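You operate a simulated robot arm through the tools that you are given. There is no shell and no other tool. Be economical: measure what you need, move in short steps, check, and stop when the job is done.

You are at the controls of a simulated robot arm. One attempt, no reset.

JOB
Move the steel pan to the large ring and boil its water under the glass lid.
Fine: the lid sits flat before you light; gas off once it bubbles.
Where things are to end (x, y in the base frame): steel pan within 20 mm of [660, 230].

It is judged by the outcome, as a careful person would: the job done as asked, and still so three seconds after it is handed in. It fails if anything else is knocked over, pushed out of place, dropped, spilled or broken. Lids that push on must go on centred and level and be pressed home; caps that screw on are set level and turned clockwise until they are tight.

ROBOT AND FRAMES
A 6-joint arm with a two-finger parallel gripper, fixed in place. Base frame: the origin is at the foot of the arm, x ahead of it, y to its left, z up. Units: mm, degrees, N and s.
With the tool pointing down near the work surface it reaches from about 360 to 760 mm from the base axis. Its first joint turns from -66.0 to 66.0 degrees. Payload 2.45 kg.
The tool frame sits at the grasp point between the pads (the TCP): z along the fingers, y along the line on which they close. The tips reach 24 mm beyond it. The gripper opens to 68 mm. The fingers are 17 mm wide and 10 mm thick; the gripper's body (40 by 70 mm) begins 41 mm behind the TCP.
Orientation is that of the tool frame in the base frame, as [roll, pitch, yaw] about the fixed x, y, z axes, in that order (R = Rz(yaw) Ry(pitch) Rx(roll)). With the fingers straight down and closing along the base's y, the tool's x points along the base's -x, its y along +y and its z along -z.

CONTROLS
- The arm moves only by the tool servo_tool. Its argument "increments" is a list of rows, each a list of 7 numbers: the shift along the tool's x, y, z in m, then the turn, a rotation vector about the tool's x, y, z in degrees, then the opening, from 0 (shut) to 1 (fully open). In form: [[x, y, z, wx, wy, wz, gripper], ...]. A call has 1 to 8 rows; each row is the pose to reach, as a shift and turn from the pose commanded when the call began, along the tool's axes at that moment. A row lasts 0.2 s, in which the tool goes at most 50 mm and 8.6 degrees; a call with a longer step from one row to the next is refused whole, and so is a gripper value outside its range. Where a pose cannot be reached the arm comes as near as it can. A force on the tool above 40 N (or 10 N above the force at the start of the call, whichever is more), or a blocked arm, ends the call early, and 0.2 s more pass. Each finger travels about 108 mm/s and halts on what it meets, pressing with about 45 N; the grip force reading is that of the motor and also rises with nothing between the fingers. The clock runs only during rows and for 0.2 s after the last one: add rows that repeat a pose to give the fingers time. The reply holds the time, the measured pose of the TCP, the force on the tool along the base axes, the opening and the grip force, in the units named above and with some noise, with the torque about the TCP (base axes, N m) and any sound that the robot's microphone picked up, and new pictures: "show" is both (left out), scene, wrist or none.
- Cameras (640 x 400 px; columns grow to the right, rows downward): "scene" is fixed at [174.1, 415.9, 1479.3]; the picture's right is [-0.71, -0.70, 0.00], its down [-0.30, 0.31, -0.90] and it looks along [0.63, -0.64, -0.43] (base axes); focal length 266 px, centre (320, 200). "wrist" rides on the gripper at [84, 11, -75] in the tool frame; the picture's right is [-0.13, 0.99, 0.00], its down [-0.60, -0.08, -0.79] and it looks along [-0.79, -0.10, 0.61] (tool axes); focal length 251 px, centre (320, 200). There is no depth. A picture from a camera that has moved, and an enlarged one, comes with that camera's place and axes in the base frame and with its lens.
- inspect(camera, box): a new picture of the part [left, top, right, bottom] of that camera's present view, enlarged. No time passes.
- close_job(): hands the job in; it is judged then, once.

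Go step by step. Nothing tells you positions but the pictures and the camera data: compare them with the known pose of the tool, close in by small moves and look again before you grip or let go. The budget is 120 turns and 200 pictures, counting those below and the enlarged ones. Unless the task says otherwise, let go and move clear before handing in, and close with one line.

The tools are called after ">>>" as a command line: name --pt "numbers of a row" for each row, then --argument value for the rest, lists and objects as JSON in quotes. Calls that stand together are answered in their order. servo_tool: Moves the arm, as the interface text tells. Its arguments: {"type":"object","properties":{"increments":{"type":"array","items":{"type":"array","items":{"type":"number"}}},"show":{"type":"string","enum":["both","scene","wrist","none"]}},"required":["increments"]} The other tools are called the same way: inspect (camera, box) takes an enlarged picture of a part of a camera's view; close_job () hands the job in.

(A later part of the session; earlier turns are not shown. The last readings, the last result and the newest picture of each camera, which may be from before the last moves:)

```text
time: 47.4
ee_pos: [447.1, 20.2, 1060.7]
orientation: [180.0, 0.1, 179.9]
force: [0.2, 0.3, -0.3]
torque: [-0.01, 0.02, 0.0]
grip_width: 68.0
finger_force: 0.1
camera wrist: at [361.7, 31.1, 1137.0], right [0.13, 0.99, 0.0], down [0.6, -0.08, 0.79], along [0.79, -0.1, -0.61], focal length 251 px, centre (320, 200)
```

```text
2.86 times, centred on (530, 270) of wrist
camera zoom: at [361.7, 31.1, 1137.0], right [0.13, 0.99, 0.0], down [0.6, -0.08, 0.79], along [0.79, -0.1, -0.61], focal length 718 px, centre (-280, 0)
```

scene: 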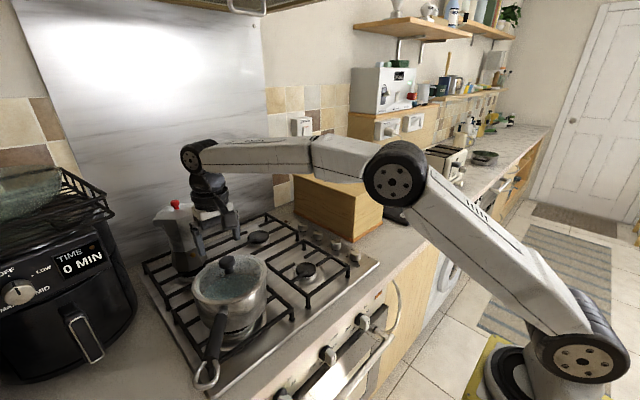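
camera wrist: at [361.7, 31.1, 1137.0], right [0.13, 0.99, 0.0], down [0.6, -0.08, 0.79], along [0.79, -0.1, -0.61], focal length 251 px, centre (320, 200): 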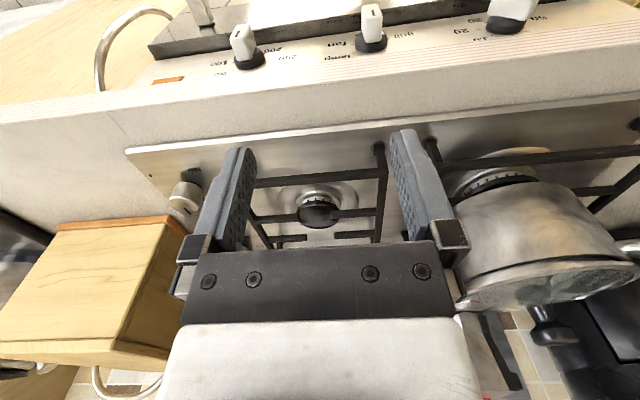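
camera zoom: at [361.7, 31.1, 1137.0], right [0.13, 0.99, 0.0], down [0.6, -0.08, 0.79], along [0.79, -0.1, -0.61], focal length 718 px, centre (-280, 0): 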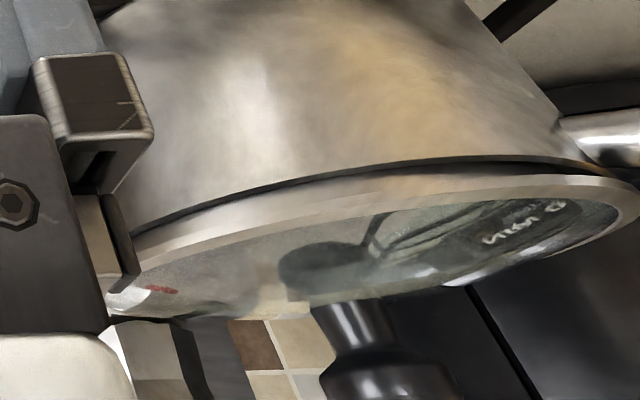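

>>> inspect --camera "wrist" --box '[560, 235, 640, 290]'

>>> inspect --camera "wrist" --box '[460, 250, 540, 305]'

```text
7.27 times, centred on (600, 262) of wrist
camera zoom: at [361.7, 31.1, 1137.0], right [0.13, 0.99, 0.0], down [0.6, -0.08, 0.79], along [0.79, -0.1, -0.61], focal length 1829 px, centre (-1716, -254)
```

zoom: 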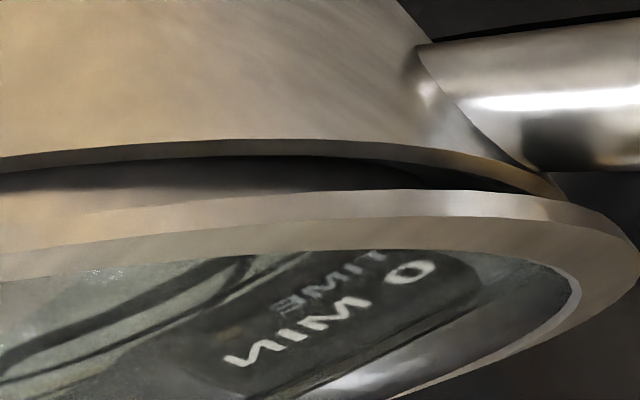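

```text
7.27 times, centred on (500, 278) of wrist
camera zoom: at [361.7, 31.1, 1137.0], right [0.13, 0.99, 0.0], down [0.6, -0.08, 0.79], along [0.79, -0.1, -0.61], focal length 1829 px, centre (-989, -364)
```

zoom: 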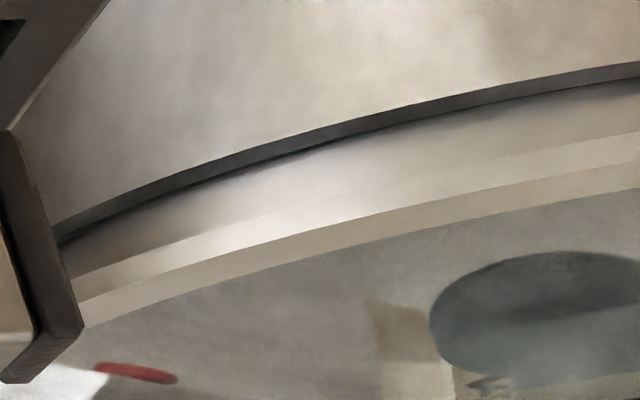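

From this side the lid is clearly tilted: raised at the handle side by a few mm, and offset about 3 mm that way. I'll return above the knob (about (661, 220)), turning the gripper so it closes along the tilt direction, which levels the lid.

>>> servo_tool --pt "0 0 -0.045 0 0 -3 1" --pt "0 0 -0.09 0 0 -9 1" --pt "-0.025 0.02 -0.105 0 0 -17 1" --pt "-0.055 0.05 -0.11 0 0 -25 1" --pt "-0.085 0.08 -0.11 0 0 -33 1" --pt "-0.115 0.11 -0.11 0 0 -41 1" --pt "-0.145 0.14 -0.11 0 0 -49 1" --pt "-0.175 0.17 -0.11 0 0 -55 1" --show "wrist"

```text
time: 49.2
ee_pos: [622.5, 190.7, 1173.0]
orientation: [-179.9, -0.1, -124.8]
force: [-0.3, 0.9, 0.0]
torque: [-0.02, 0.0, 0.02]
grip_width: 68.4
finger_force: 0.1
camera wrist: at [565.3, 128.6, 1247.6], right [-0.74, 0.67, 0.0], down [0.41, 0.45, 0.79], along [0.53, 0.59, -0.61], focal length 251 px, centre (320, 200)
```

wrist: 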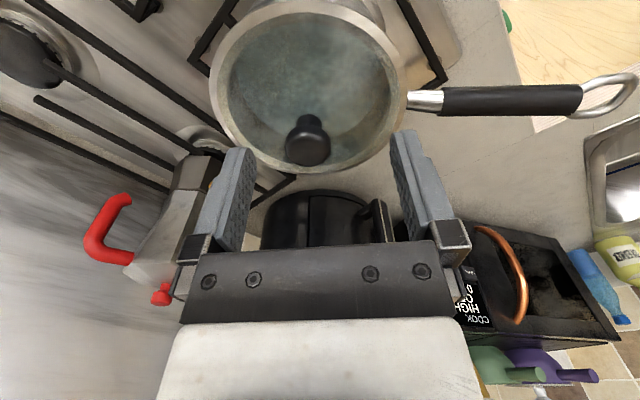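

>>> inspect --camera "wrist" --box '[190, 0, 430, 180]'

```text
2.22 times, centred on (310, 90) of wrist
camera zoom: at [565.3, 128.6, 1247.6], right [-0.74, 0.67, 0.0], down [0.41, 0.45, 0.79], along [0.53, 0.59, -0.61], focal length 559 px, centre (342, 444)
```

zoom: 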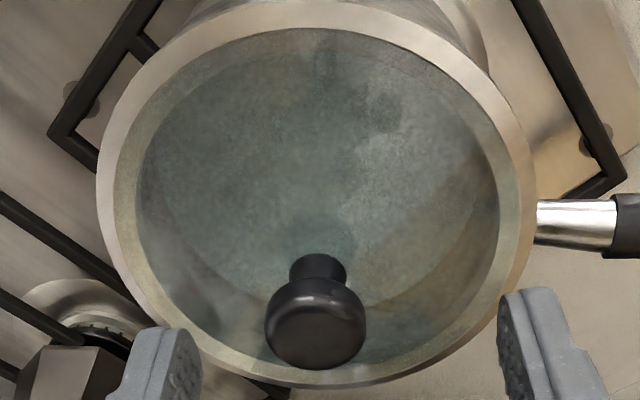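

Knob confirmed at (661, 221). Move over it, descend and grip a bit higher on the head this time.

>>> servo_tool --pt "-0.02 -0.006 0 0 0 0 1" --pt "-0.047 -0.0143 0.0 0 0 0 1" --pt "-0.047 -0.0143 0.025 0 0 0 1" --pt "-0.047 -0.0143 0.05 0 0 0 1" --show "wrist"

>>> inspect --camera "scene" --box '[180, 220, 280, 300]'

```text
time: 50.2
ee_pos: [657.1, 221.5, 1122.8]
orientation: [-179.9, -0.1, -125.0]
force: [-0.3, -0.2, 0.5]
torque: [0.0, 0.01, 0.06]
grip_width: 68.1
finger_force: 0.1
camera wrist: at [600.9, 158.5, 1196.8], right [-0.74, 0.67, 0.0], down [0.41, 0.45, 0.79], along [0.53, 0.59, -0.61], focal length 251 px, centre (320, 200)
```

wrist: 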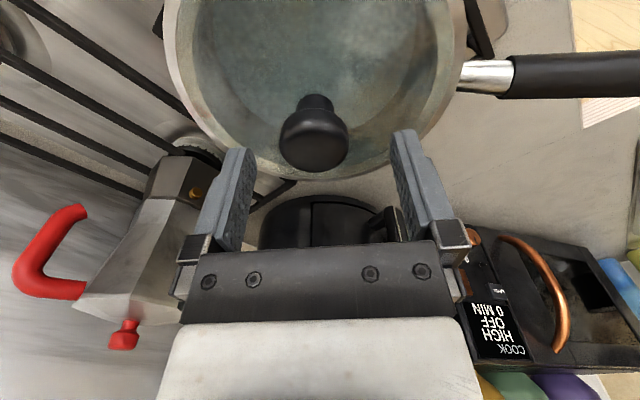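

```text
5.00 times, centred on (230, 260) of scene
camera zoom: at [174.1, 415.9, 1479.3], right [-0.71, -0.7, 0.0], down [-0.3, 0.31, -0.9], along [0.63, -0.64, -0.43], focal length 1332 px, centre (770, -100)
```

zoom: 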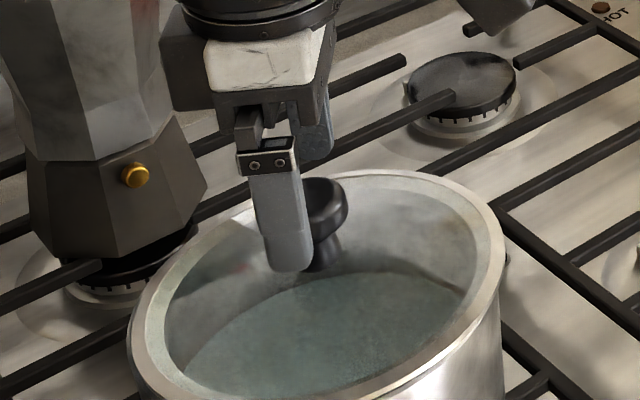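

Trim 3.6 mm along the closing axis, descend to 1097 and close.

>>> servo_tool --pt "-0.001 -0.0036 0.01 0 0 0 1" --pt "-0.001 -0.0036 0.026 0 0 0 1" --pt "-0.001 -0.0036 0.026 0 0 0 0.62" --pt "-0.001 -0.0036 0.026 0 0 0 0.55" --pt "-0.001 -0.0036 0.026 0 0 0 0.4" --pt "-0.001 -0.0036 0.026 0 0 0 0.2" --pt "-0.001 -0.0036 0.026 0 0 0 0" --show "wrist"

>>> inspect --camera "scene" --box '[180, 230, 280, 310]'

```text
time: 51.8
ee_pos: [661.4, 219.1, 1096.5]
orientation: [180.0, -0.1, -125.2]
force: [-0.4, 3.1, -0.5]
torque: [0.11, 0.06, -0.09]
grip_width: 35.1
finger_force: 44.9
camera wrist: at [604.6, 156.5, 1171.7], right [-0.74, 0.67, 0.0], down [0.41, 0.45, 0.79], along [0.54, 0.59, -0.61], focal length 251 px, centre (320, 200)
```

wrist: 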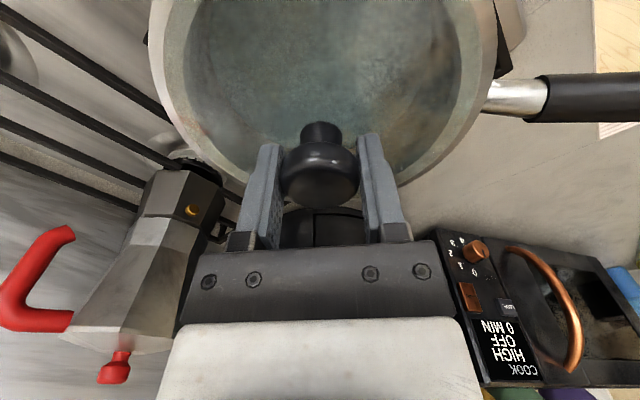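

```text
5.00 times, centred on (230, 270) of scene
camera zoom: at [174.1, 416.0, 1479.2], right [-0.71, -0.7, 0.0], down [-0.3, 0.31, -0.9], along [0.63, -0.64, -0.43], focal length 1332 px, centre (770, -150)
```

zoom: 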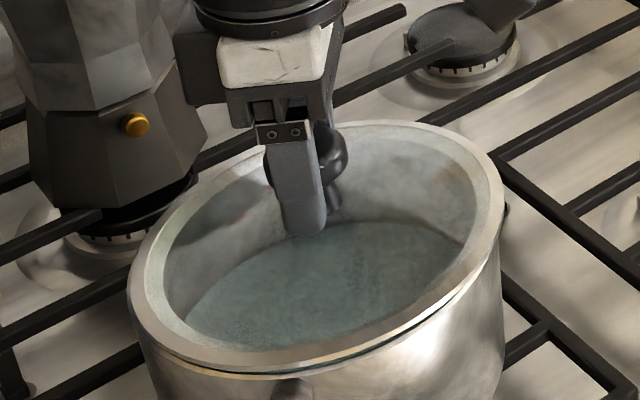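

Gripped. Lift 35 mm so I can measure the pan rim and lid separately.

>>> servo_tool --pt "0 0 -0.005 0 0 0 0" --pt "0 0 -0.014 0 0 0 0" --pt "0 0 -0.025 0 0 0 0" --pt "0 0 -0.035 0 0 0 0" --pt "0 0 -0.035 0 0 0 0" --show "wrist"

>>> inspect --camera "scene" --box '[175, 220, 285, 310]'

>>> inspect --camera "wrist" --box '[130, 0, 530, 220]'

```text
time: 53.0
ee_pos: [662.8, 219.7, 1132.5]
orientation: [180.0, 0.0, -125.0]
force: [0.2, 0.4, -2.8]
torque: [0.02, -0.01, -0.01]
grip_width: 34.9
finger_force: 46.0
camera wrist: at [605.9, 157.5, 1207.4], right [-0.74, 0.67, 0.0], down [0.41, 0.45, 0.79], along [0.54, 0.59, -0.61], focal length 251 px, centre (320, 200)
```

wrist: 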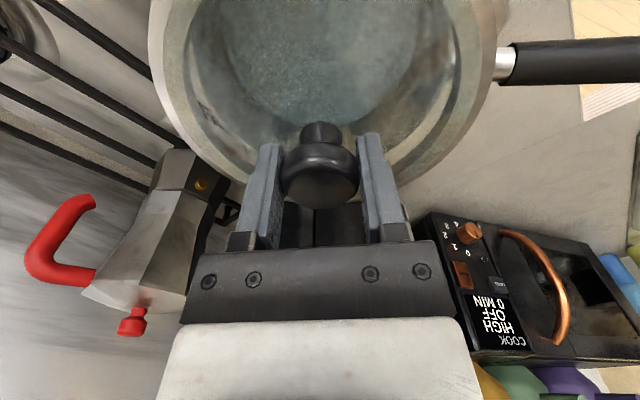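

```text
4.44 times, centred on (230, 265) of scene
camera zoom: at [174.2, 415.9, 1479.2], right [-0.71, -0.7, 0.0], down [-0.3, 0.31, -0.9], along [0.63, -0.64, -0.43], focal length 1184 px, centre (720, -89)
```

zoom: 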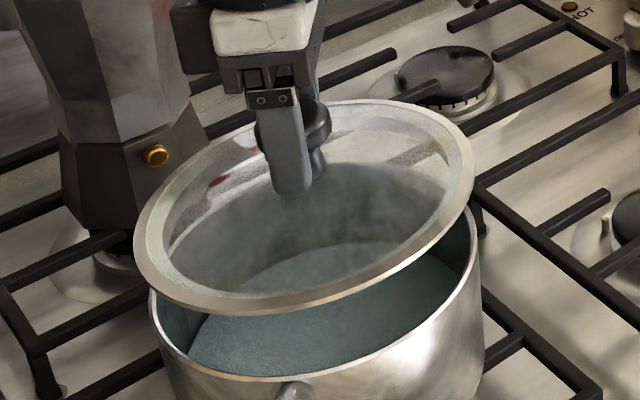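

```text
1.60 times, centred on (330, 110) of wrist
camera zoom: at [605.9, 157.5, 1207.4], right [-0.74, 0.67, 0.0], down [0.41, 0.45, 0.79], along [0.54, 0.59, -0.61], focal length 402 px, centre (304, 344)
```

zoom: 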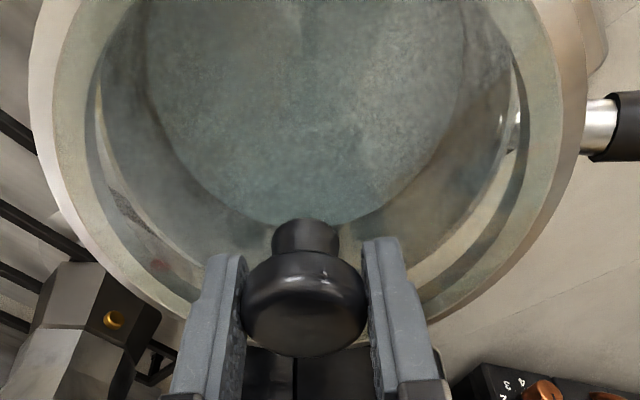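

From both cameras the lid and pan axes now agree within about 1 mm. I'll lower straight down.

>>> servo_tool --pt "0 0 0.008 0 0 0 0" --pt "0 0 0.016 0 0 0 0" --pt "0 0 0.024 0 0 0 0" --pt "0 0 0.028 0 0 0 0" --pt "0 0 0.03 0 0 0 0" --pt "0 0 0.032 0 0 0 0" --show "none"

>>> inspect --camera "scene" --box '[180, 230, 280, 310]'

```text
time: 54.4
ee_pos: [663.7, 220.4, 1100.0]
orientation: [-180.0, -0.1, -124.9]
force: [0.1, 0.4, -2.4]
torque: [0.0, 0.0, 0.0]
grip_width: 34.9
finger_force: 45.5
```

```text
5.00 times, centred on (230, 270) of scene
camera zoom: at [174.2, 415.9, 1479.2], right [-0.71, -0.7, 0.0], down [-0.3, 0.31, -0.9], along [0.63, -0.64, -0.43], focal length 1332 px, centre (770, -150)
```

zoom: 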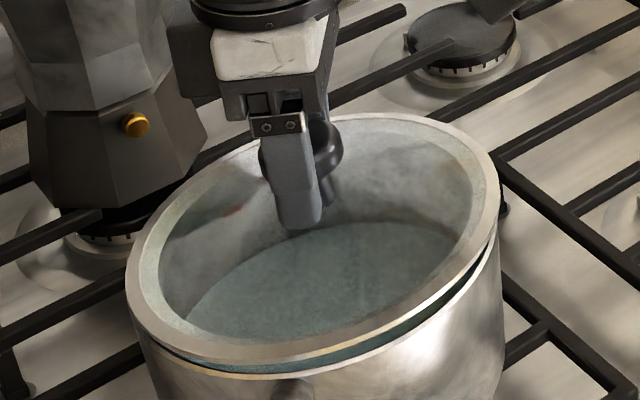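

Shift 1 mm toward the base and keep lowering until contact.

>>> servo_tool --pt "0.001 0 0.001 0 0 0 0" --pt "0.001 0 0.002 0 0 0 0" --pt "0.001 0 0.003 0 0 0 0" --pt "0.001 0 0.004 0 0 0 0" --pt "0.001 0 0.005 0 0 0 0" --show "none"

>>> inspect --camera "scene" --box '[180, 230, 280, 310]'

```text
time: 55.6
ee_pos: [661.9, 218.7, 1097.3]
orientation: [-179.9, 0.0, -125.0]
force: [-2.2, -2.1, 11.4]
torque: [-0.78, 0.77, -0.04]
grip_width: 35.0
finger_force: 45.1
```

```text
5.00 times, centred on (230, 270) of scene
camera zoom: at [173.8, 415.7, 1479.3], right [-0.71, -0.7, 0.0], down [-0.3, 0.31, -0.9], along [0.63, -0.64, -0.43], focal length 1332 px, centre (770, -150)
```

zoom: 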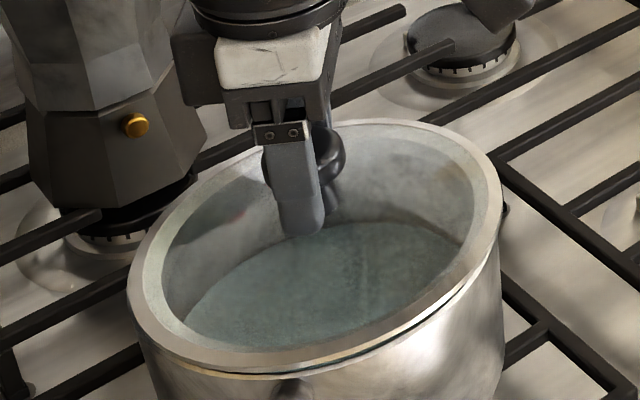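

>>> inspect --camera "scene" --box '[203, 280, 243, 306]'

>>> inspect --camera "scene" --box '[240, 262, 290, 296]'

>>> inspect --camera "wrist" --box '[130, 0, 530, 220]'

```text
15.38 times, centred on (223, 293) of scene
camera zoom: at [173.8, 415.7, 1479.3], right [-0.71, -0.7, 0.0], down [-0.3, 0.31, -0.9], along [0.63, -0.64, -0.43], focal length 4099 px, centre (1812, -1231)
```

zoom: 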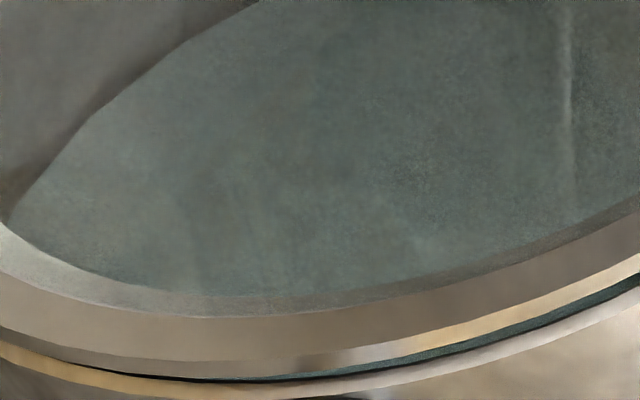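

```text
11.76 times, centred on (265, 279) of scene
camera zoom: at [173.8, 415.7, 1479.3], right [-0.71, -0.7, 0.0], down [-0.3, 0.31, -0.9], along [0.63, -0.64, -0.43], focal length 3134 px, centre (967, -729)
```

zoom: 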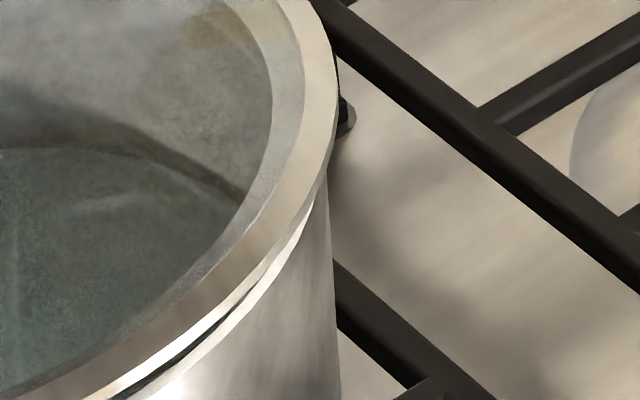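

```text
1.60 times, centred on (330, 110) of wrist
camera zoom: at [604.9, 157.0, 1171.4], right [-0.74, 0.67, 0.0], down [0.41, 0.45, 0.79], along [0.54, 0.59, -0.61], focal length 402 px, centre (304, 344)
```

zoom: 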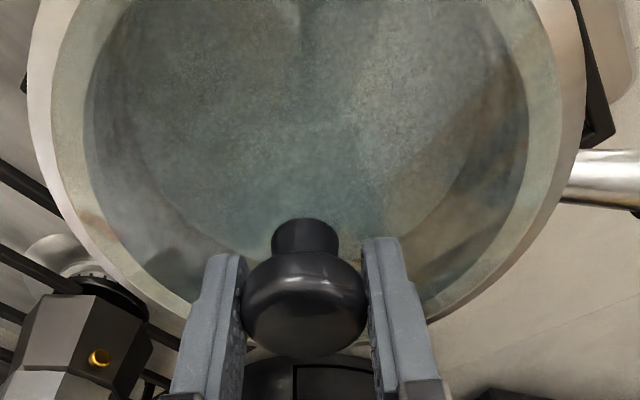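

The reaction is centred toward (-x,-y), suggesting the lid's inner lip is riding on the rim there. Keeping light pressure, I'll slide the lid the other way in small steps and watch the force.

>>> servo_tool --pt "0 0 -0.001 0 0 0 0" --pt "-0.001 0 -0.001 0 0 0 0" --pt "-0.002 0 -0.001 0 0 0 0" --show "none"

>>> servo_tool --pt "-0.0007 0 0 0 0 0 0" --pt "-0.0015 0 0 0 0 0 0" --pt "-0.0015 0 0 0 0 0 0" --show "none"

>>> inspect --camera "scene" --box '[180, 230, 280, 310]'

```text
time: 56.4
ee_pos: [664.5, 221.1, 1095.5]
orientation: [-179.9, 0.1, -125.0]
force: [-1.5, -1.9, 6.4]
torque: [0.34, -0.39, -0.05]
grip_width: 35.0
finger_force: 45.3
```

```text
time: 57.2
ee_pos: [665.0, 221.9, 1095.1]
orientation: [180.0, 0.1, -125.0]
force: [-0.4, -3.1, 7.0]
torque: [0.35, -0.55, -0.1]
grip_width: 34.8
finger_force: 44.7
```

```text
5.00 times, centred on (230, 270) of scene
camera zoom: at [173.9, 415.7, 1479.3], right [-0.71, -0.7, 0.0], down [-0.3, 0.31, -0.9], along [0.63, -0.64, -0.43], focal length 1332 px, centre (770, -150)
```

zoom: 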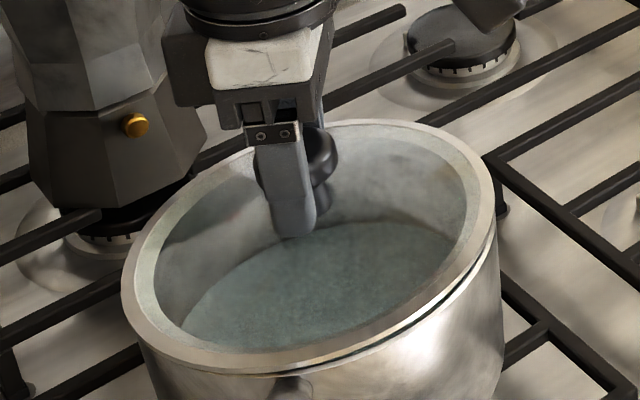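

It dropped ~2 mm and the reaction flipped to the (+x,+y) side, so the centre is between. Slide back in small steps.

>>> servo_tool --pt "0.0007 0 0 0 0 0 0" --pt "0.0015 0 0 0 0 0 0" --pt "0.0015 0 0 0 0 0 0" --show "none"

>>> servo_tool --pt "0.0005 0 0 0 0 0 0" --pt "0.001 0 0 0 0 0 0" --pt "0.001 0 0 0 0 0 0" --show "none"

>>> inspect --camera "scene" --box '[180, 230, 280, 310]'

```text
time: 58.0
ee_pos: [662.4, 220.7, 1096.3]
orientation: [-180.0, 0.0, -125.0]
force: [1.8, 3.4, 6.2]
torque: [0.62, -0.61, 0.09]
grip_width: 34.8
finger_force: 45.1
```

```text
time: 58.8
ee_pos: [662.2, 219.5, 1095.8]
orientation: [179.9, 0.0, -125.1]
force: [2.4, 1.2, 5.0]
torque: [0.44, -0.58, -0.06]
grip_width: 34.8
finger_force: 45.1
```

```text
5.00 times, centred on (230, 270) of scene
camera zoom: at [174.1, 415.9, 1479.3], right [-0.71, -0.7, 0.0], down [-0.3, 0.31, -0.9], along [0.63, -0.64, -0.43], focal length 1332 px, centre (770, -150)
```

zoom: 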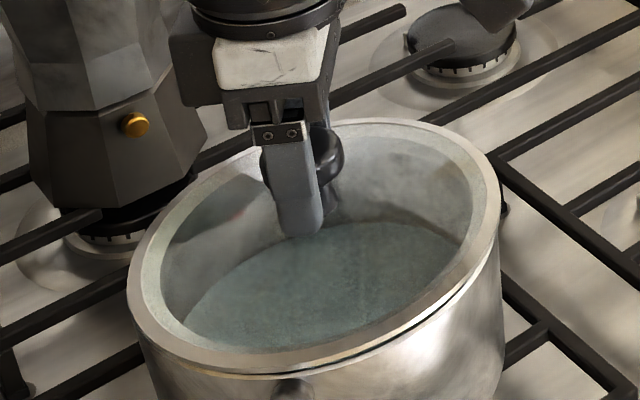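

Better aligned (lid and pan centres match in view). One more 0.8 mm step, with slight lowering, and watch.

>>> servo_tool --pt "0.0004 0 0 0 0 0 0" --pt "0.0008 0 0.0005 0 0 0 0" --pt "0.0008 0 0.001 0 0 0 0" --show "none"

>>> inspect --camera "scene" --box '[203, 280, 243, 306]'

>>> inspect --camera "scene" --box '[240, 262, 290, 296]'

```text
time: 59.6
ee_pos: [661.3, 220.6, 1095.9]
orientation: [179.9, 0.1, -125.0]
force: [0.4, -0.2, 7.5]
torque: [0.51, -0.56, 0.0]
grip_width: 34.7
finger_force: 44.7
```

```text
15.38 times, centred on (223, 293) of scene
camera zoom: at [173.9, 415.8, 1479.3], right [-0.71, -0.7, 0.0], down [-0.3, 0.31, -0.9], along [0.63, -0.64, -0.43], focal length 4099 px, centre (1812, -1231)
```

zoom: 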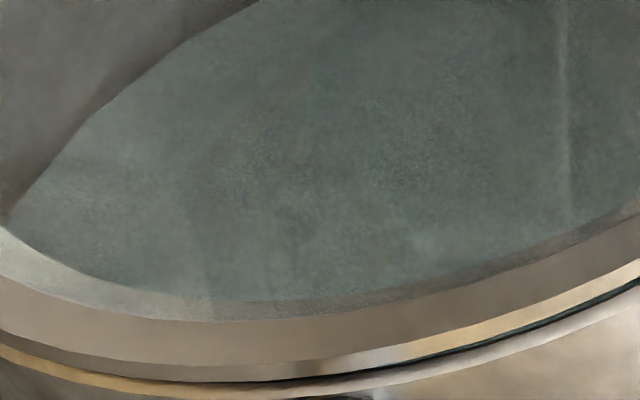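

```text
11.76 times, centred on (265, 279) of scene
camera zoom: at [173.9, 415.8, 1479.3], right [-0.71, -0.7, 0.0], down [-0.3, 0.31, -0.9], along [0.63, -0.64, -0.43], focal length 3134 px, centre (967, -729)
```

zoom: 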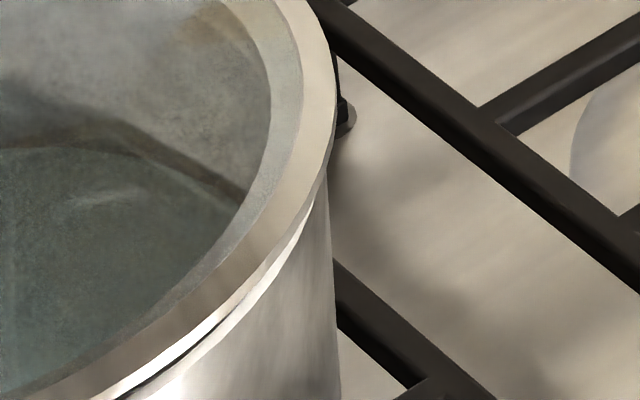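

The gap is nearly gone. Ease pressure and open slowly, letting it settle.

>>> servo_tool --pt "0 0 -0.0015 0 0 0 0" --pt "0 0 -0.0015 0 0 0 0.48" --pt "0 0 -0.002 0 0 0 0.55" --pt "0 0 -0.003 0 0 0 0.65" --pt "0 0 -0.005 0 0 0 0.75" --pt "0 0 -0.01 0 0 0 0.85" --pt "0 0 -0.03 0 0 0 1" --pt "0 0 -0.06 0 0 0 1" --show "wrist"

>>> inspect --camera "scene" --box '[180, 230, 280, 310]'

>>> inspect --camera "scene" --box '[203, 280, 243, 306]'

>>> inspect --camera "scene" --box '[240, 262, 290, 296]'

```text
time: 61.4
ee_pos: [661.0, 219.8, 1156.5]
orientation: [-180.0, 0.0, -125.1]
force: [-0.8, -0.3, 0.3]
torque: [-0.03, -0.02, -0.01]
grip_width: 67.9
finger_force: 0.1
camera wrist: at [604.2, 157.3, 1231.0], right [-0.74, 0.67, 0.0], down [0.41, 0.45, 0.79], along [0.53, 0.59, -0.61], focal length 251 px, centre (320, 200)
```

wrist: 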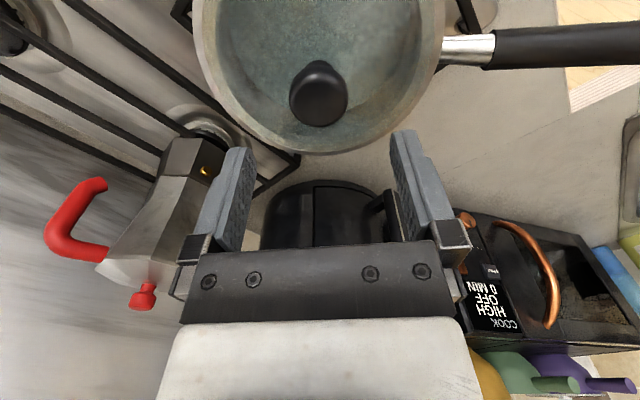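

```text
5.00 times, centred on (230, 270) of scene
camera zoom: at [174.1, 415.9, 1479.3], right [-0.71, -0.7, 0.0], down [-0.3, 0.31, -0.9], along [0.63, -0.64, -0.43], focal length 1332 px, centre (770, -150)
```

zoom: 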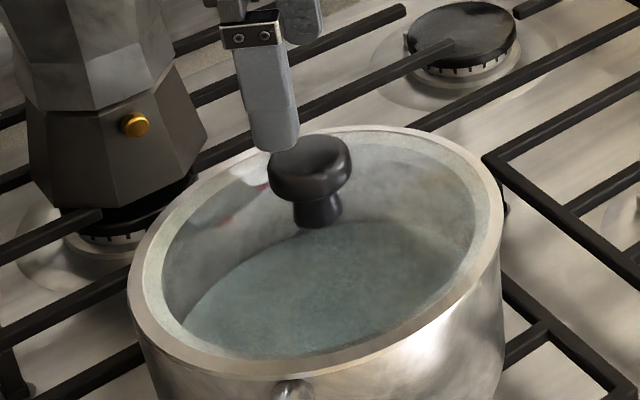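

```text
15.38 times, centred on (223, 293) of scene
camera zoom: at [174.1, 415.9, 1479.3], right [-0.71, -0.7, 0.0], down [-0.3, 0.31, -0.9], along [0.63, -0.64, -0.43], focal length 4099 px, centre (1812, -1231)
```

zoom: 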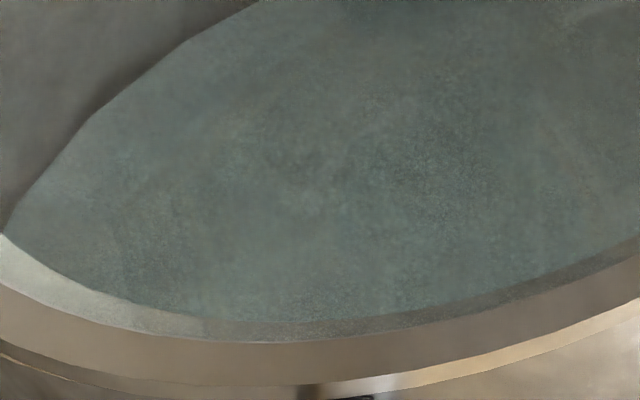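

```text
11.76 times, centred on (265, 279) of scene
camera zoom: at [174.1, 415.9, 1479.3], right [-0.71, -0.7, 0.0], down [-0.3, 0.31, -0.9], along [0.63, -0.64, -0.43], focal length 3134 px, centre (967, -729)
```

zoom: 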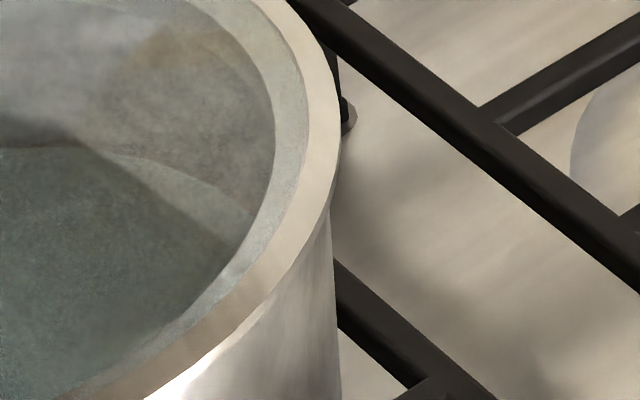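

The lid dropped home: seam closed all along the visible side. I'll move off toward the hob knobs, checking the lid from the low side view on the way.

>>> servo_tool --pt "0.036 0.008 -0.005 0 0 7 1" --pt "0.072 0.016 -0.005 0 0 14 1" --pt "0.108 0.024 -0.005 0 0 21 1" --pt "0.144 0.031 0 0 0 28 1" --pt "0.18 0.039 0.015 0 0 35 1" --pt "0.216 0.047 0.04 0 0 42 1" --pt "0.25 0.054 0.065 0 0 49 1" --pt "0.284 0.061 0.095 0 0 55 1" --show "wrist"

>>> inspect --camera "wrist" --box '[430, 200, 630, 340]'

>>> inspect --camera "wrist" --box '[560, 235, 640, 290]'

```text
time: 63.2
ee_pos: [451.1, 21.6, 1059.0]
orientation: [-180.0, 0.1, 179.9]
force: [-0.4, -0.3, -0.6]
torque: [0.01, -0.01, 0.01]
grip_width: 68.1
finger_force: 0.1
camera wrist: at [366.2, 31.9, 1134.6], right [0.13, 0.99, 0.0], down [0.6, -0.08, 0.79], along [0.79, -0.1, -0.61], focal length 251 px, centre (320, 200)
```

wrist: 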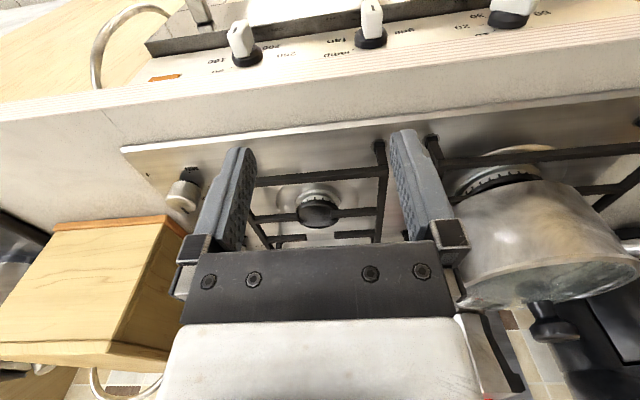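

```text
2.86 times, centred on (530, 270) of wrist
camera zoom: at [366.2, 31.9, 1134.6], right [0.13, 0.99, 0.0], down [0.6, -0.08, 0.79], along [0.79, -0.1, -0.61], focal length 718 px, centre (-280, 0)
```

zoom: 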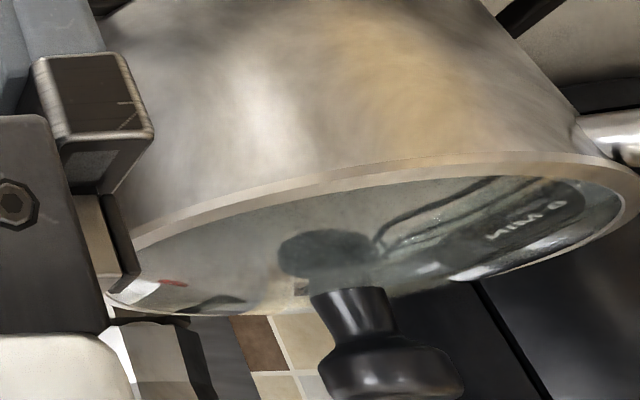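

```text
7.27 times, centred on (600, 262) of wrist
camera zoom: at [366.2, 31.9, 1134.6], right [0.13, 0.99, 0.0], down [0.6, -0.08, 0.79], along [0.79, -0.1, -0.61], focal length 1829 px, centre (-1716, -254)
```

zoom: 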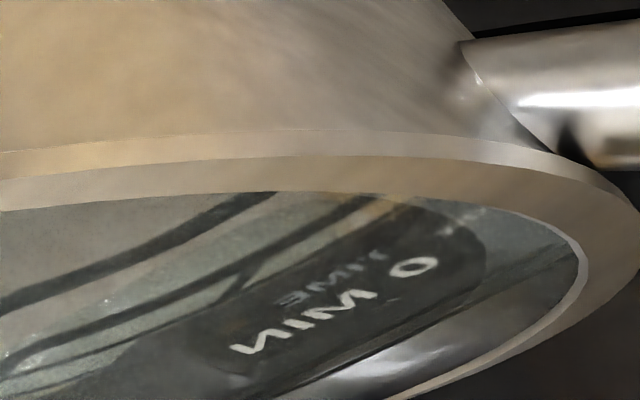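

The lid is seated flat all round. Now to the second knob (large ring), approaching with the camera on the +y side so the wrist can turn without meeting the box.

>>> servo_tool --pt "-0.02 -0.015 -0.02 0 0 8 1" --pt "-0.045 -0.03 -0.03 0 0 16 1" --pt "-0.07 -0.045 -0.03 0 0 24 1" --pt "-0.095 -0.06 -0.03 0 0 32 1" --pt "-0.12 -0.075 -0.03 0 0 40 1" --pt "-0.145 -0.09 -0.03 0 0 48 1" --pt "-0.17 -0.105 -0.03 0 0 56 1" --pt "-0.195 -0.12 -0.03 0 0 64 1" --show "none"

>>> servo_tool --pt "0.0 0.01 0 0 0 8 1" --pt "0.0 0.02 0 0 0 16 1" --pt "0.0 0.03 0 0 0 24 1" --pt "0.0 0.03 0 0 0 26 1"

```text
time: 65.0
ee_pos: [644.6, -97.8, 1090.9]
orientation: [-180.0, 0.0, 116.0]
force: [-0.5, 0.3, 0.1]
torque: [-0.01, -0.01, 0.01]
grip_width: 68.0
finger_force: 0.1
```

```text
time: 66.0
ee_pos: [671.5, -84.6, 1091.0]
orientation: [-179.9, 0.0, 89.8]
force: [-0.4, 0.0, 0.3]
torque: [0.04, -0.01, 0.03]
grip_width: 67.9
finger_force: 0.0
camera wrist: at [683.2, -0.6, 1165.1], right [0.99, -0.13, 0.0], down [-0.08, -0.6, 0.79], along [-0.1, -0.79, -0.61], focal length 251 px, centre (320, 200)
```

scene: 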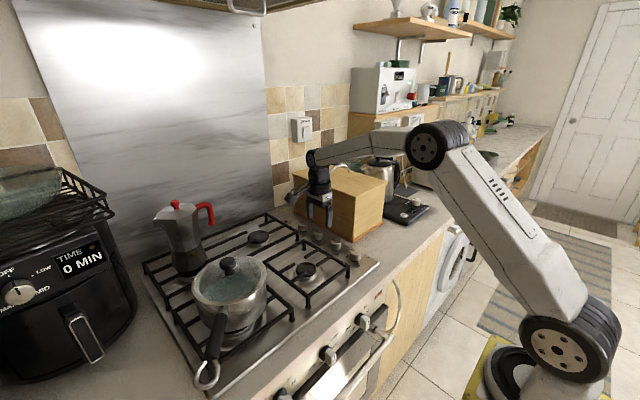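
wrist: 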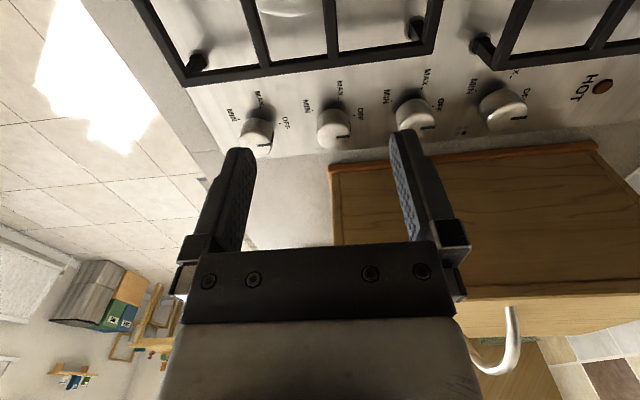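

Knob 2 is near (680, -175). Moving above it and descending part way.

>>> servo_tool --pt "-0.03 0.003 0 0 0 0 1" --pt "-0.06 0.006 0 0 0 0 1" --pt "-0.089 0.0085 0.01 0 0 0 1" --pt "-0.089 0.0085 0.04 0 0 0 1" --pt "-0.089 0.0085 0.075 0 0 0 1"

>>> inspect --camera "scene" --box '[290, 190, 390, 270]'

```text
time: 67.2
ee_pos: [679.3, -173.9, 1013.2]
orientation: [179.9, 0.0, 90.0]
force: [-1.4, -0.7, -0.9]
torque: [0.02, 0.01, -0.02]
grip_width: 68.0
finger_force: 0.0
camera wrist: at [690.2, -89.3, 1088.9], right [0.99, -0.13, 0.0], down [-0.08, -0.6, 0.79], along [-0.1, -0.79, -0.61], focal length 251 px, centre (320, 200)
```

scene: 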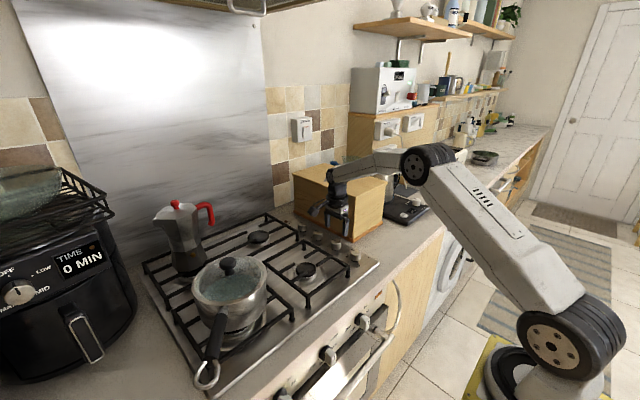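
wrist: 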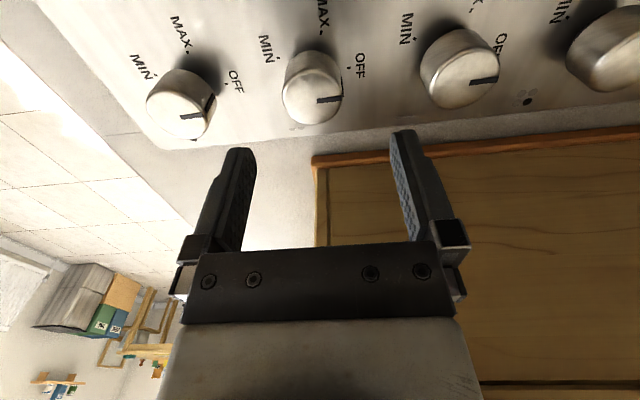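

```text
5.00 times, centred on (340, 230) of scene
camera zoom: at [174.2, 415.9, 1479.3], right [-0.71, -0.7, 0.0], down [-0.3, 0.31, -0.9], along [0.63, -0.64, -0.43], focal length 1332 px, centre (220, 50)
```

zoom: 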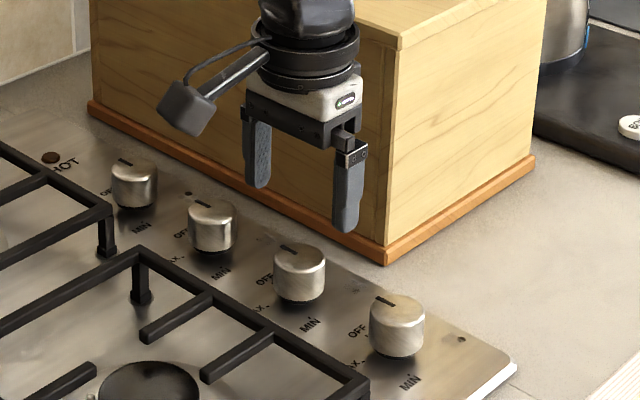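

Knob centre about (676, -175), top z≈943. Adjust and descend to just above.

>>> servo_tool --pt "0 -0.003 0.02 0 0 0 1" --pt "-0.001 -0.003 0.043 0 0 0 1"

>>> inspect --camera "scene" --box '[310, 210, 380, 270]'

```text
time: 67.8
ee_pos: [675.9, -174.9, 971.7]
orientation: [179.9, -0.1, 90.0]
force: [-0.5, -0.1, -0.2]
torque: [0.01, 0.0, 0.04]
grip_width: 67.9
finger_force: 0.0
camera wrist: at [687.2, -91.2, 1047.1], right [0.99, -0.13, 0.0], down [-0.08, -0.6, 0.79], along [-0.1, -0.79, -0.61], focal length 251 px, centre (320, 200)
```

scene: 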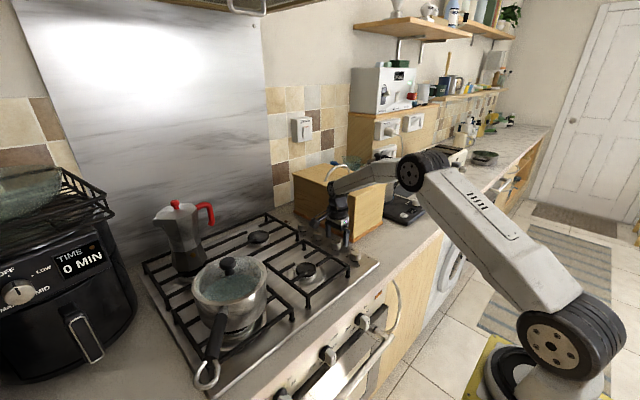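
wrist: 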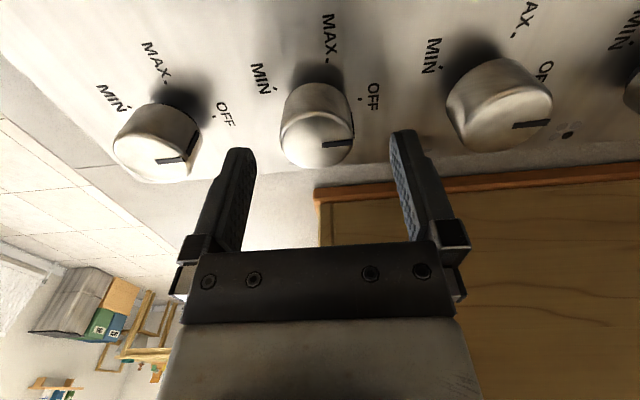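

```text
6.67 times, centred on (345, 240) of scene
camera zoom: at [174.1, 415.9, 1479.3], right [-0.71, -0.7, 0.0], down [-0.3, 0.31, -0.9], along [0.63, -0.64, -0.43], focal length 1776 px, centre (153, -67)
```

zoom: 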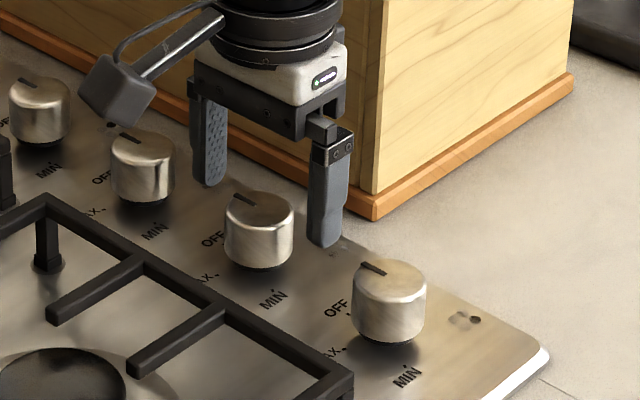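

Fingers straddle knob 2. Lower 20 mm and close on it.

>>> servo_tool --pt "0 0 0.01 0 0 0 1" --pt "0 0 0.021 0 0 0 1" --pt "0 0 0.021 0 0 0 0.75" --pt "0 0 0.021 0 0 0 0.55" --pt "0 0 0.021 0 0 0 0.4" --pt "0 0 0.021 0 0 0 0.2" --pt "0 0 0.021 0 0 0 0"

>>> inspect --camera "scene" --box '[310, 210, 380, 270]'

```text
time: 69.4
ee_pos: [673.8, -174.9, 950.4]
orientation: [-179.7, -0.1, 90.0]
force: [-22.8, 1.4, 0.9]
torque: [0.01, -0.14, 0.1]
grip_width: 35.2
finger_force: 45.2
camera wrist: at [686.6, -91.1, 1025.2], right [0.99, -0.13, 0.0], down [-0.08, -0.6, 0.79], along [-0.11, -0.79, -0.61], focal length 251 px, centre (320, 200)
```

scene: 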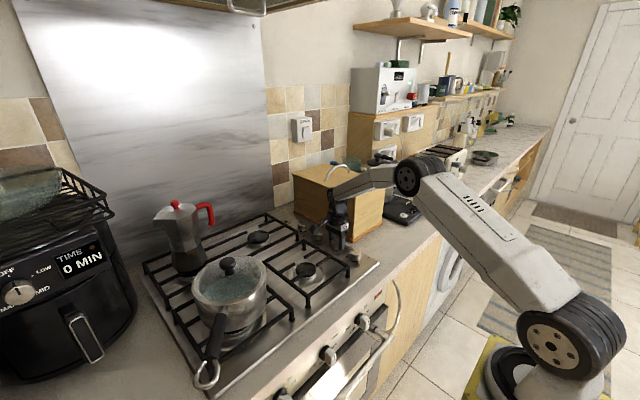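
wrist: 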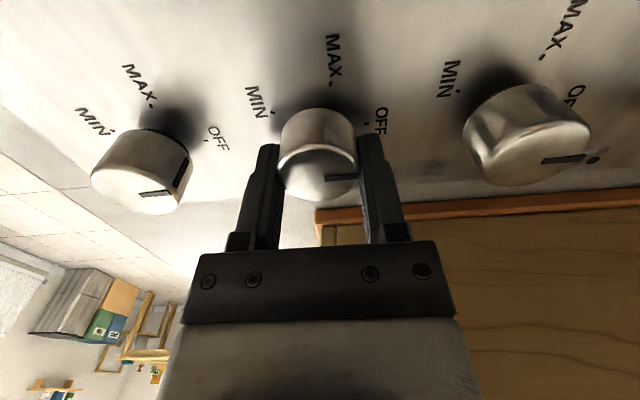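

```text
6.67 times, centred on (345, 240) of scene
camera zoom: at [173.5, 415.9, 1479.3], right [-0.71, -0.7, 0.0], down [-0.3, 0.31, -0.9], along [0.63, -0.64, -0.43], focal length 1776 px, centre (153, -67)
```

zoom: 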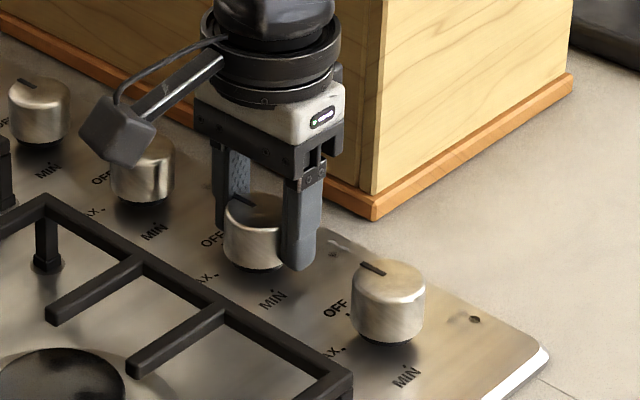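

Gripped at 35 mm, with side load showing ~2 mm offset in x. I'll relieve it, then start turning counter-clockwise.

>>> servo_tool --pt "0 -0.0022 0 0 0 0 0" --pt "0 -0.0022 0 0 0 -4 0" --pt "0 -0.0022 0 0 0 -10 0"

>>> inspect --camera "wrist" --box '[220, 60, 420, 200]'

```text
time: 70.2
ee_pos: [675.7, -174.6, 951.1]
orientation: [179.7, 0.1, 100.0]
force: [5.0, -0.3, -4.4]
torque: [0.18, 0.41, -0.58]
grip_width: 35.0
finger_force: 45.1
camera wrist: at [671.8, -90.0, 1026.1], right [1.0, 0.05, 0.01], down [0.02, -0.61, 0.79], along [0.04, -0.79, -0.61], focal length 251 px, centre (320, 200)
```

scene: 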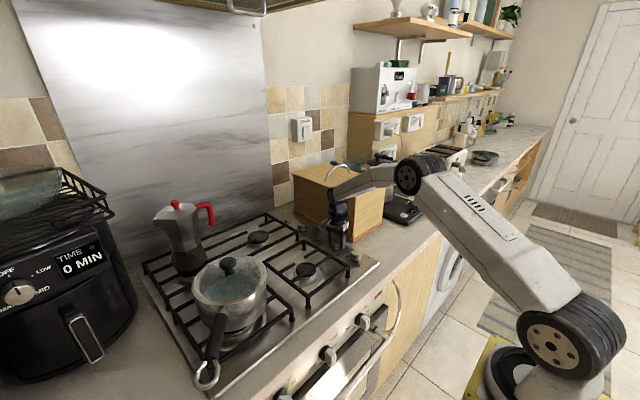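
wrist: 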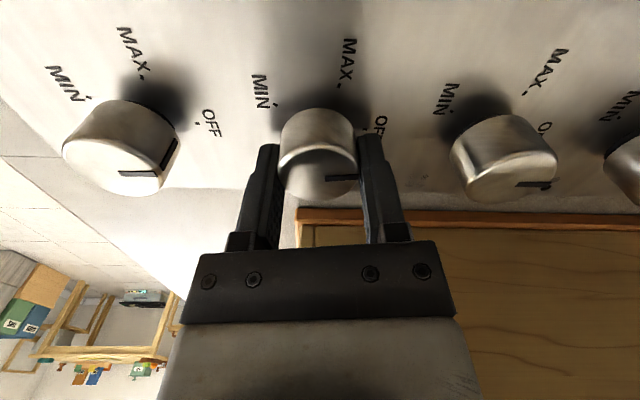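

```text
2.86 times, centred on (320, 130) of wrist
camera zoom: at [671.8, -90.0, 1026.1], right [1.0, 0.05, 0.01], down [0.02, -0.61, 0.79], along [0.04, -0.79, -0.61], focal length 718 px, centre (320, 400)
```

zoom: 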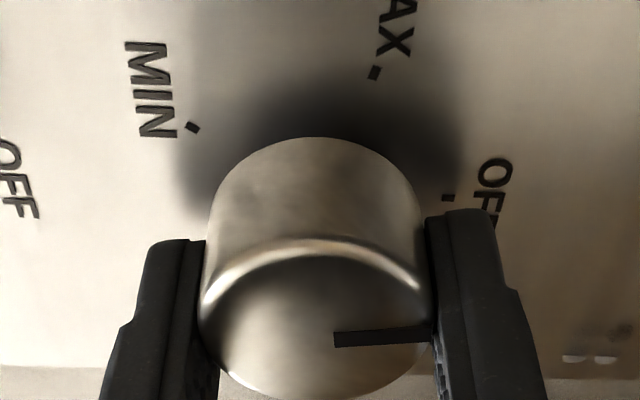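

The knob resists with 0.58 N·m; I need to see whether it turns. Rotate another 10°.

>>> servo_tool --pt "0 0 0 0 0 -5 0" --pt "0 0 0 0 0 -10 0" --pt "0 0 0 0 0 -15 0" --show "none"

>>> inspect --camera "wrist" --box '[220, 60, 420, 200]'

>>> inspect --camera "scene" --box '[325, 225, 365, 265]'

```text
time: 71.0
ee_pos: [677.1, -175.0, 951.4]
orientation: [179.7, 0.1, 115.2]
force: [24.5, 0.0, -5.6]
torque: [-0.01, 0.11, -0.87]
grip_width: 35.2
finger_force: 44.5
```

```text
2.86 times, centred on (320, 130) of wrist
camera zoom: at [651.0, -93.4, 1026.7], right [0.95, 0.3, 0.01], down [0.18, -0.58, 0.8], along [0.24, -0.76, -0.61], focal length 718 px, centre (320, 400)
```

zoom: 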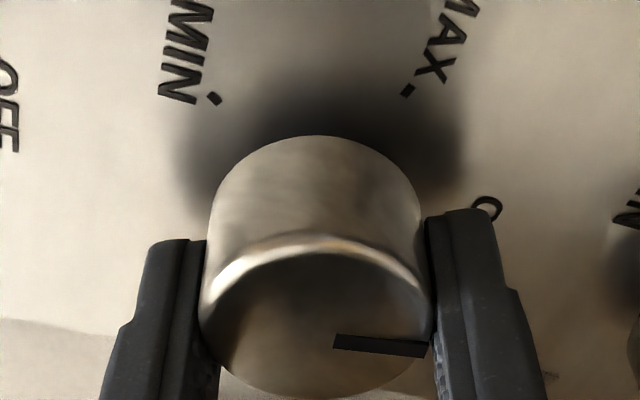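

```text
10.00 times, centred on (345, 245) of scene
camera zoom: at [175.0, 415.8, 1479.2], right [-0.71, -0.7, 0.0], down [-0.3, 0.31, -0.9], along [0.63, -0.64, -0.43], focal length 2664 px, centre (70, -250)
```

zoom: 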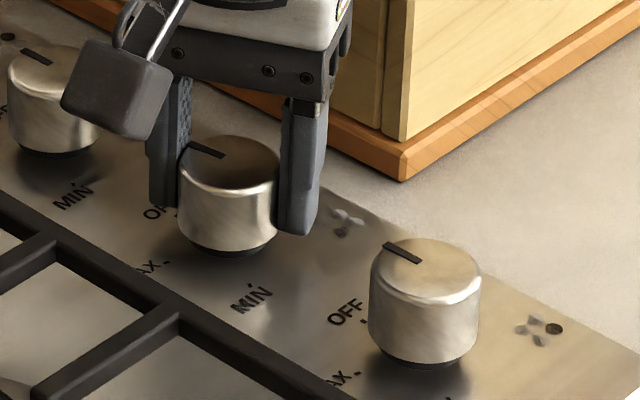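

The knob barely follows, slipping in the grip; it likely needs a push-in. I'll turn back, then press down and turn.

>>> servo_tool --pt "0 0 0 0 0 8 0" --pt "0 0 0 0 0 16 0" --pt "0 0 0 0 0 25 0" --show "none"

>>> servo_tool --pt "0 0 0.002 0 0 0 0" --pt "0 0 0.004 0 0 0 0" --pt "0 0 0.006 0 0 0 0" --show "none"

>>> inspect --camera "scene" --box '[325, 225, 365, 265]'

```text
refused: row 3 steps farther than a row can; nothing moved
```

```text
time: 71.8
ee_pos: [678.2, -175.0, 947.2]
orientation: [179.7, 0.1, 115.1]
force: [16.2, 10.2, 19.0]
torque: [-0.37, 0.2, -0.09]
grip_width: 34.7
finger_force: 45.2
```

```text
10.00 times, centred on (345, 245) of scene
camera zoom: at [174.2, 416.3, 1479.1], right [-0.71, -0.7, 0.0], down [-0.3, 0.31, -0.9], along [0.63, -0.64, -0.43], focal length 2664 px, centre (70, -250)
```

zoom: 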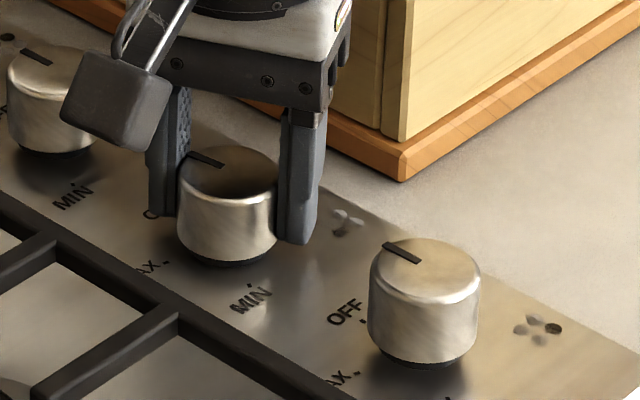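

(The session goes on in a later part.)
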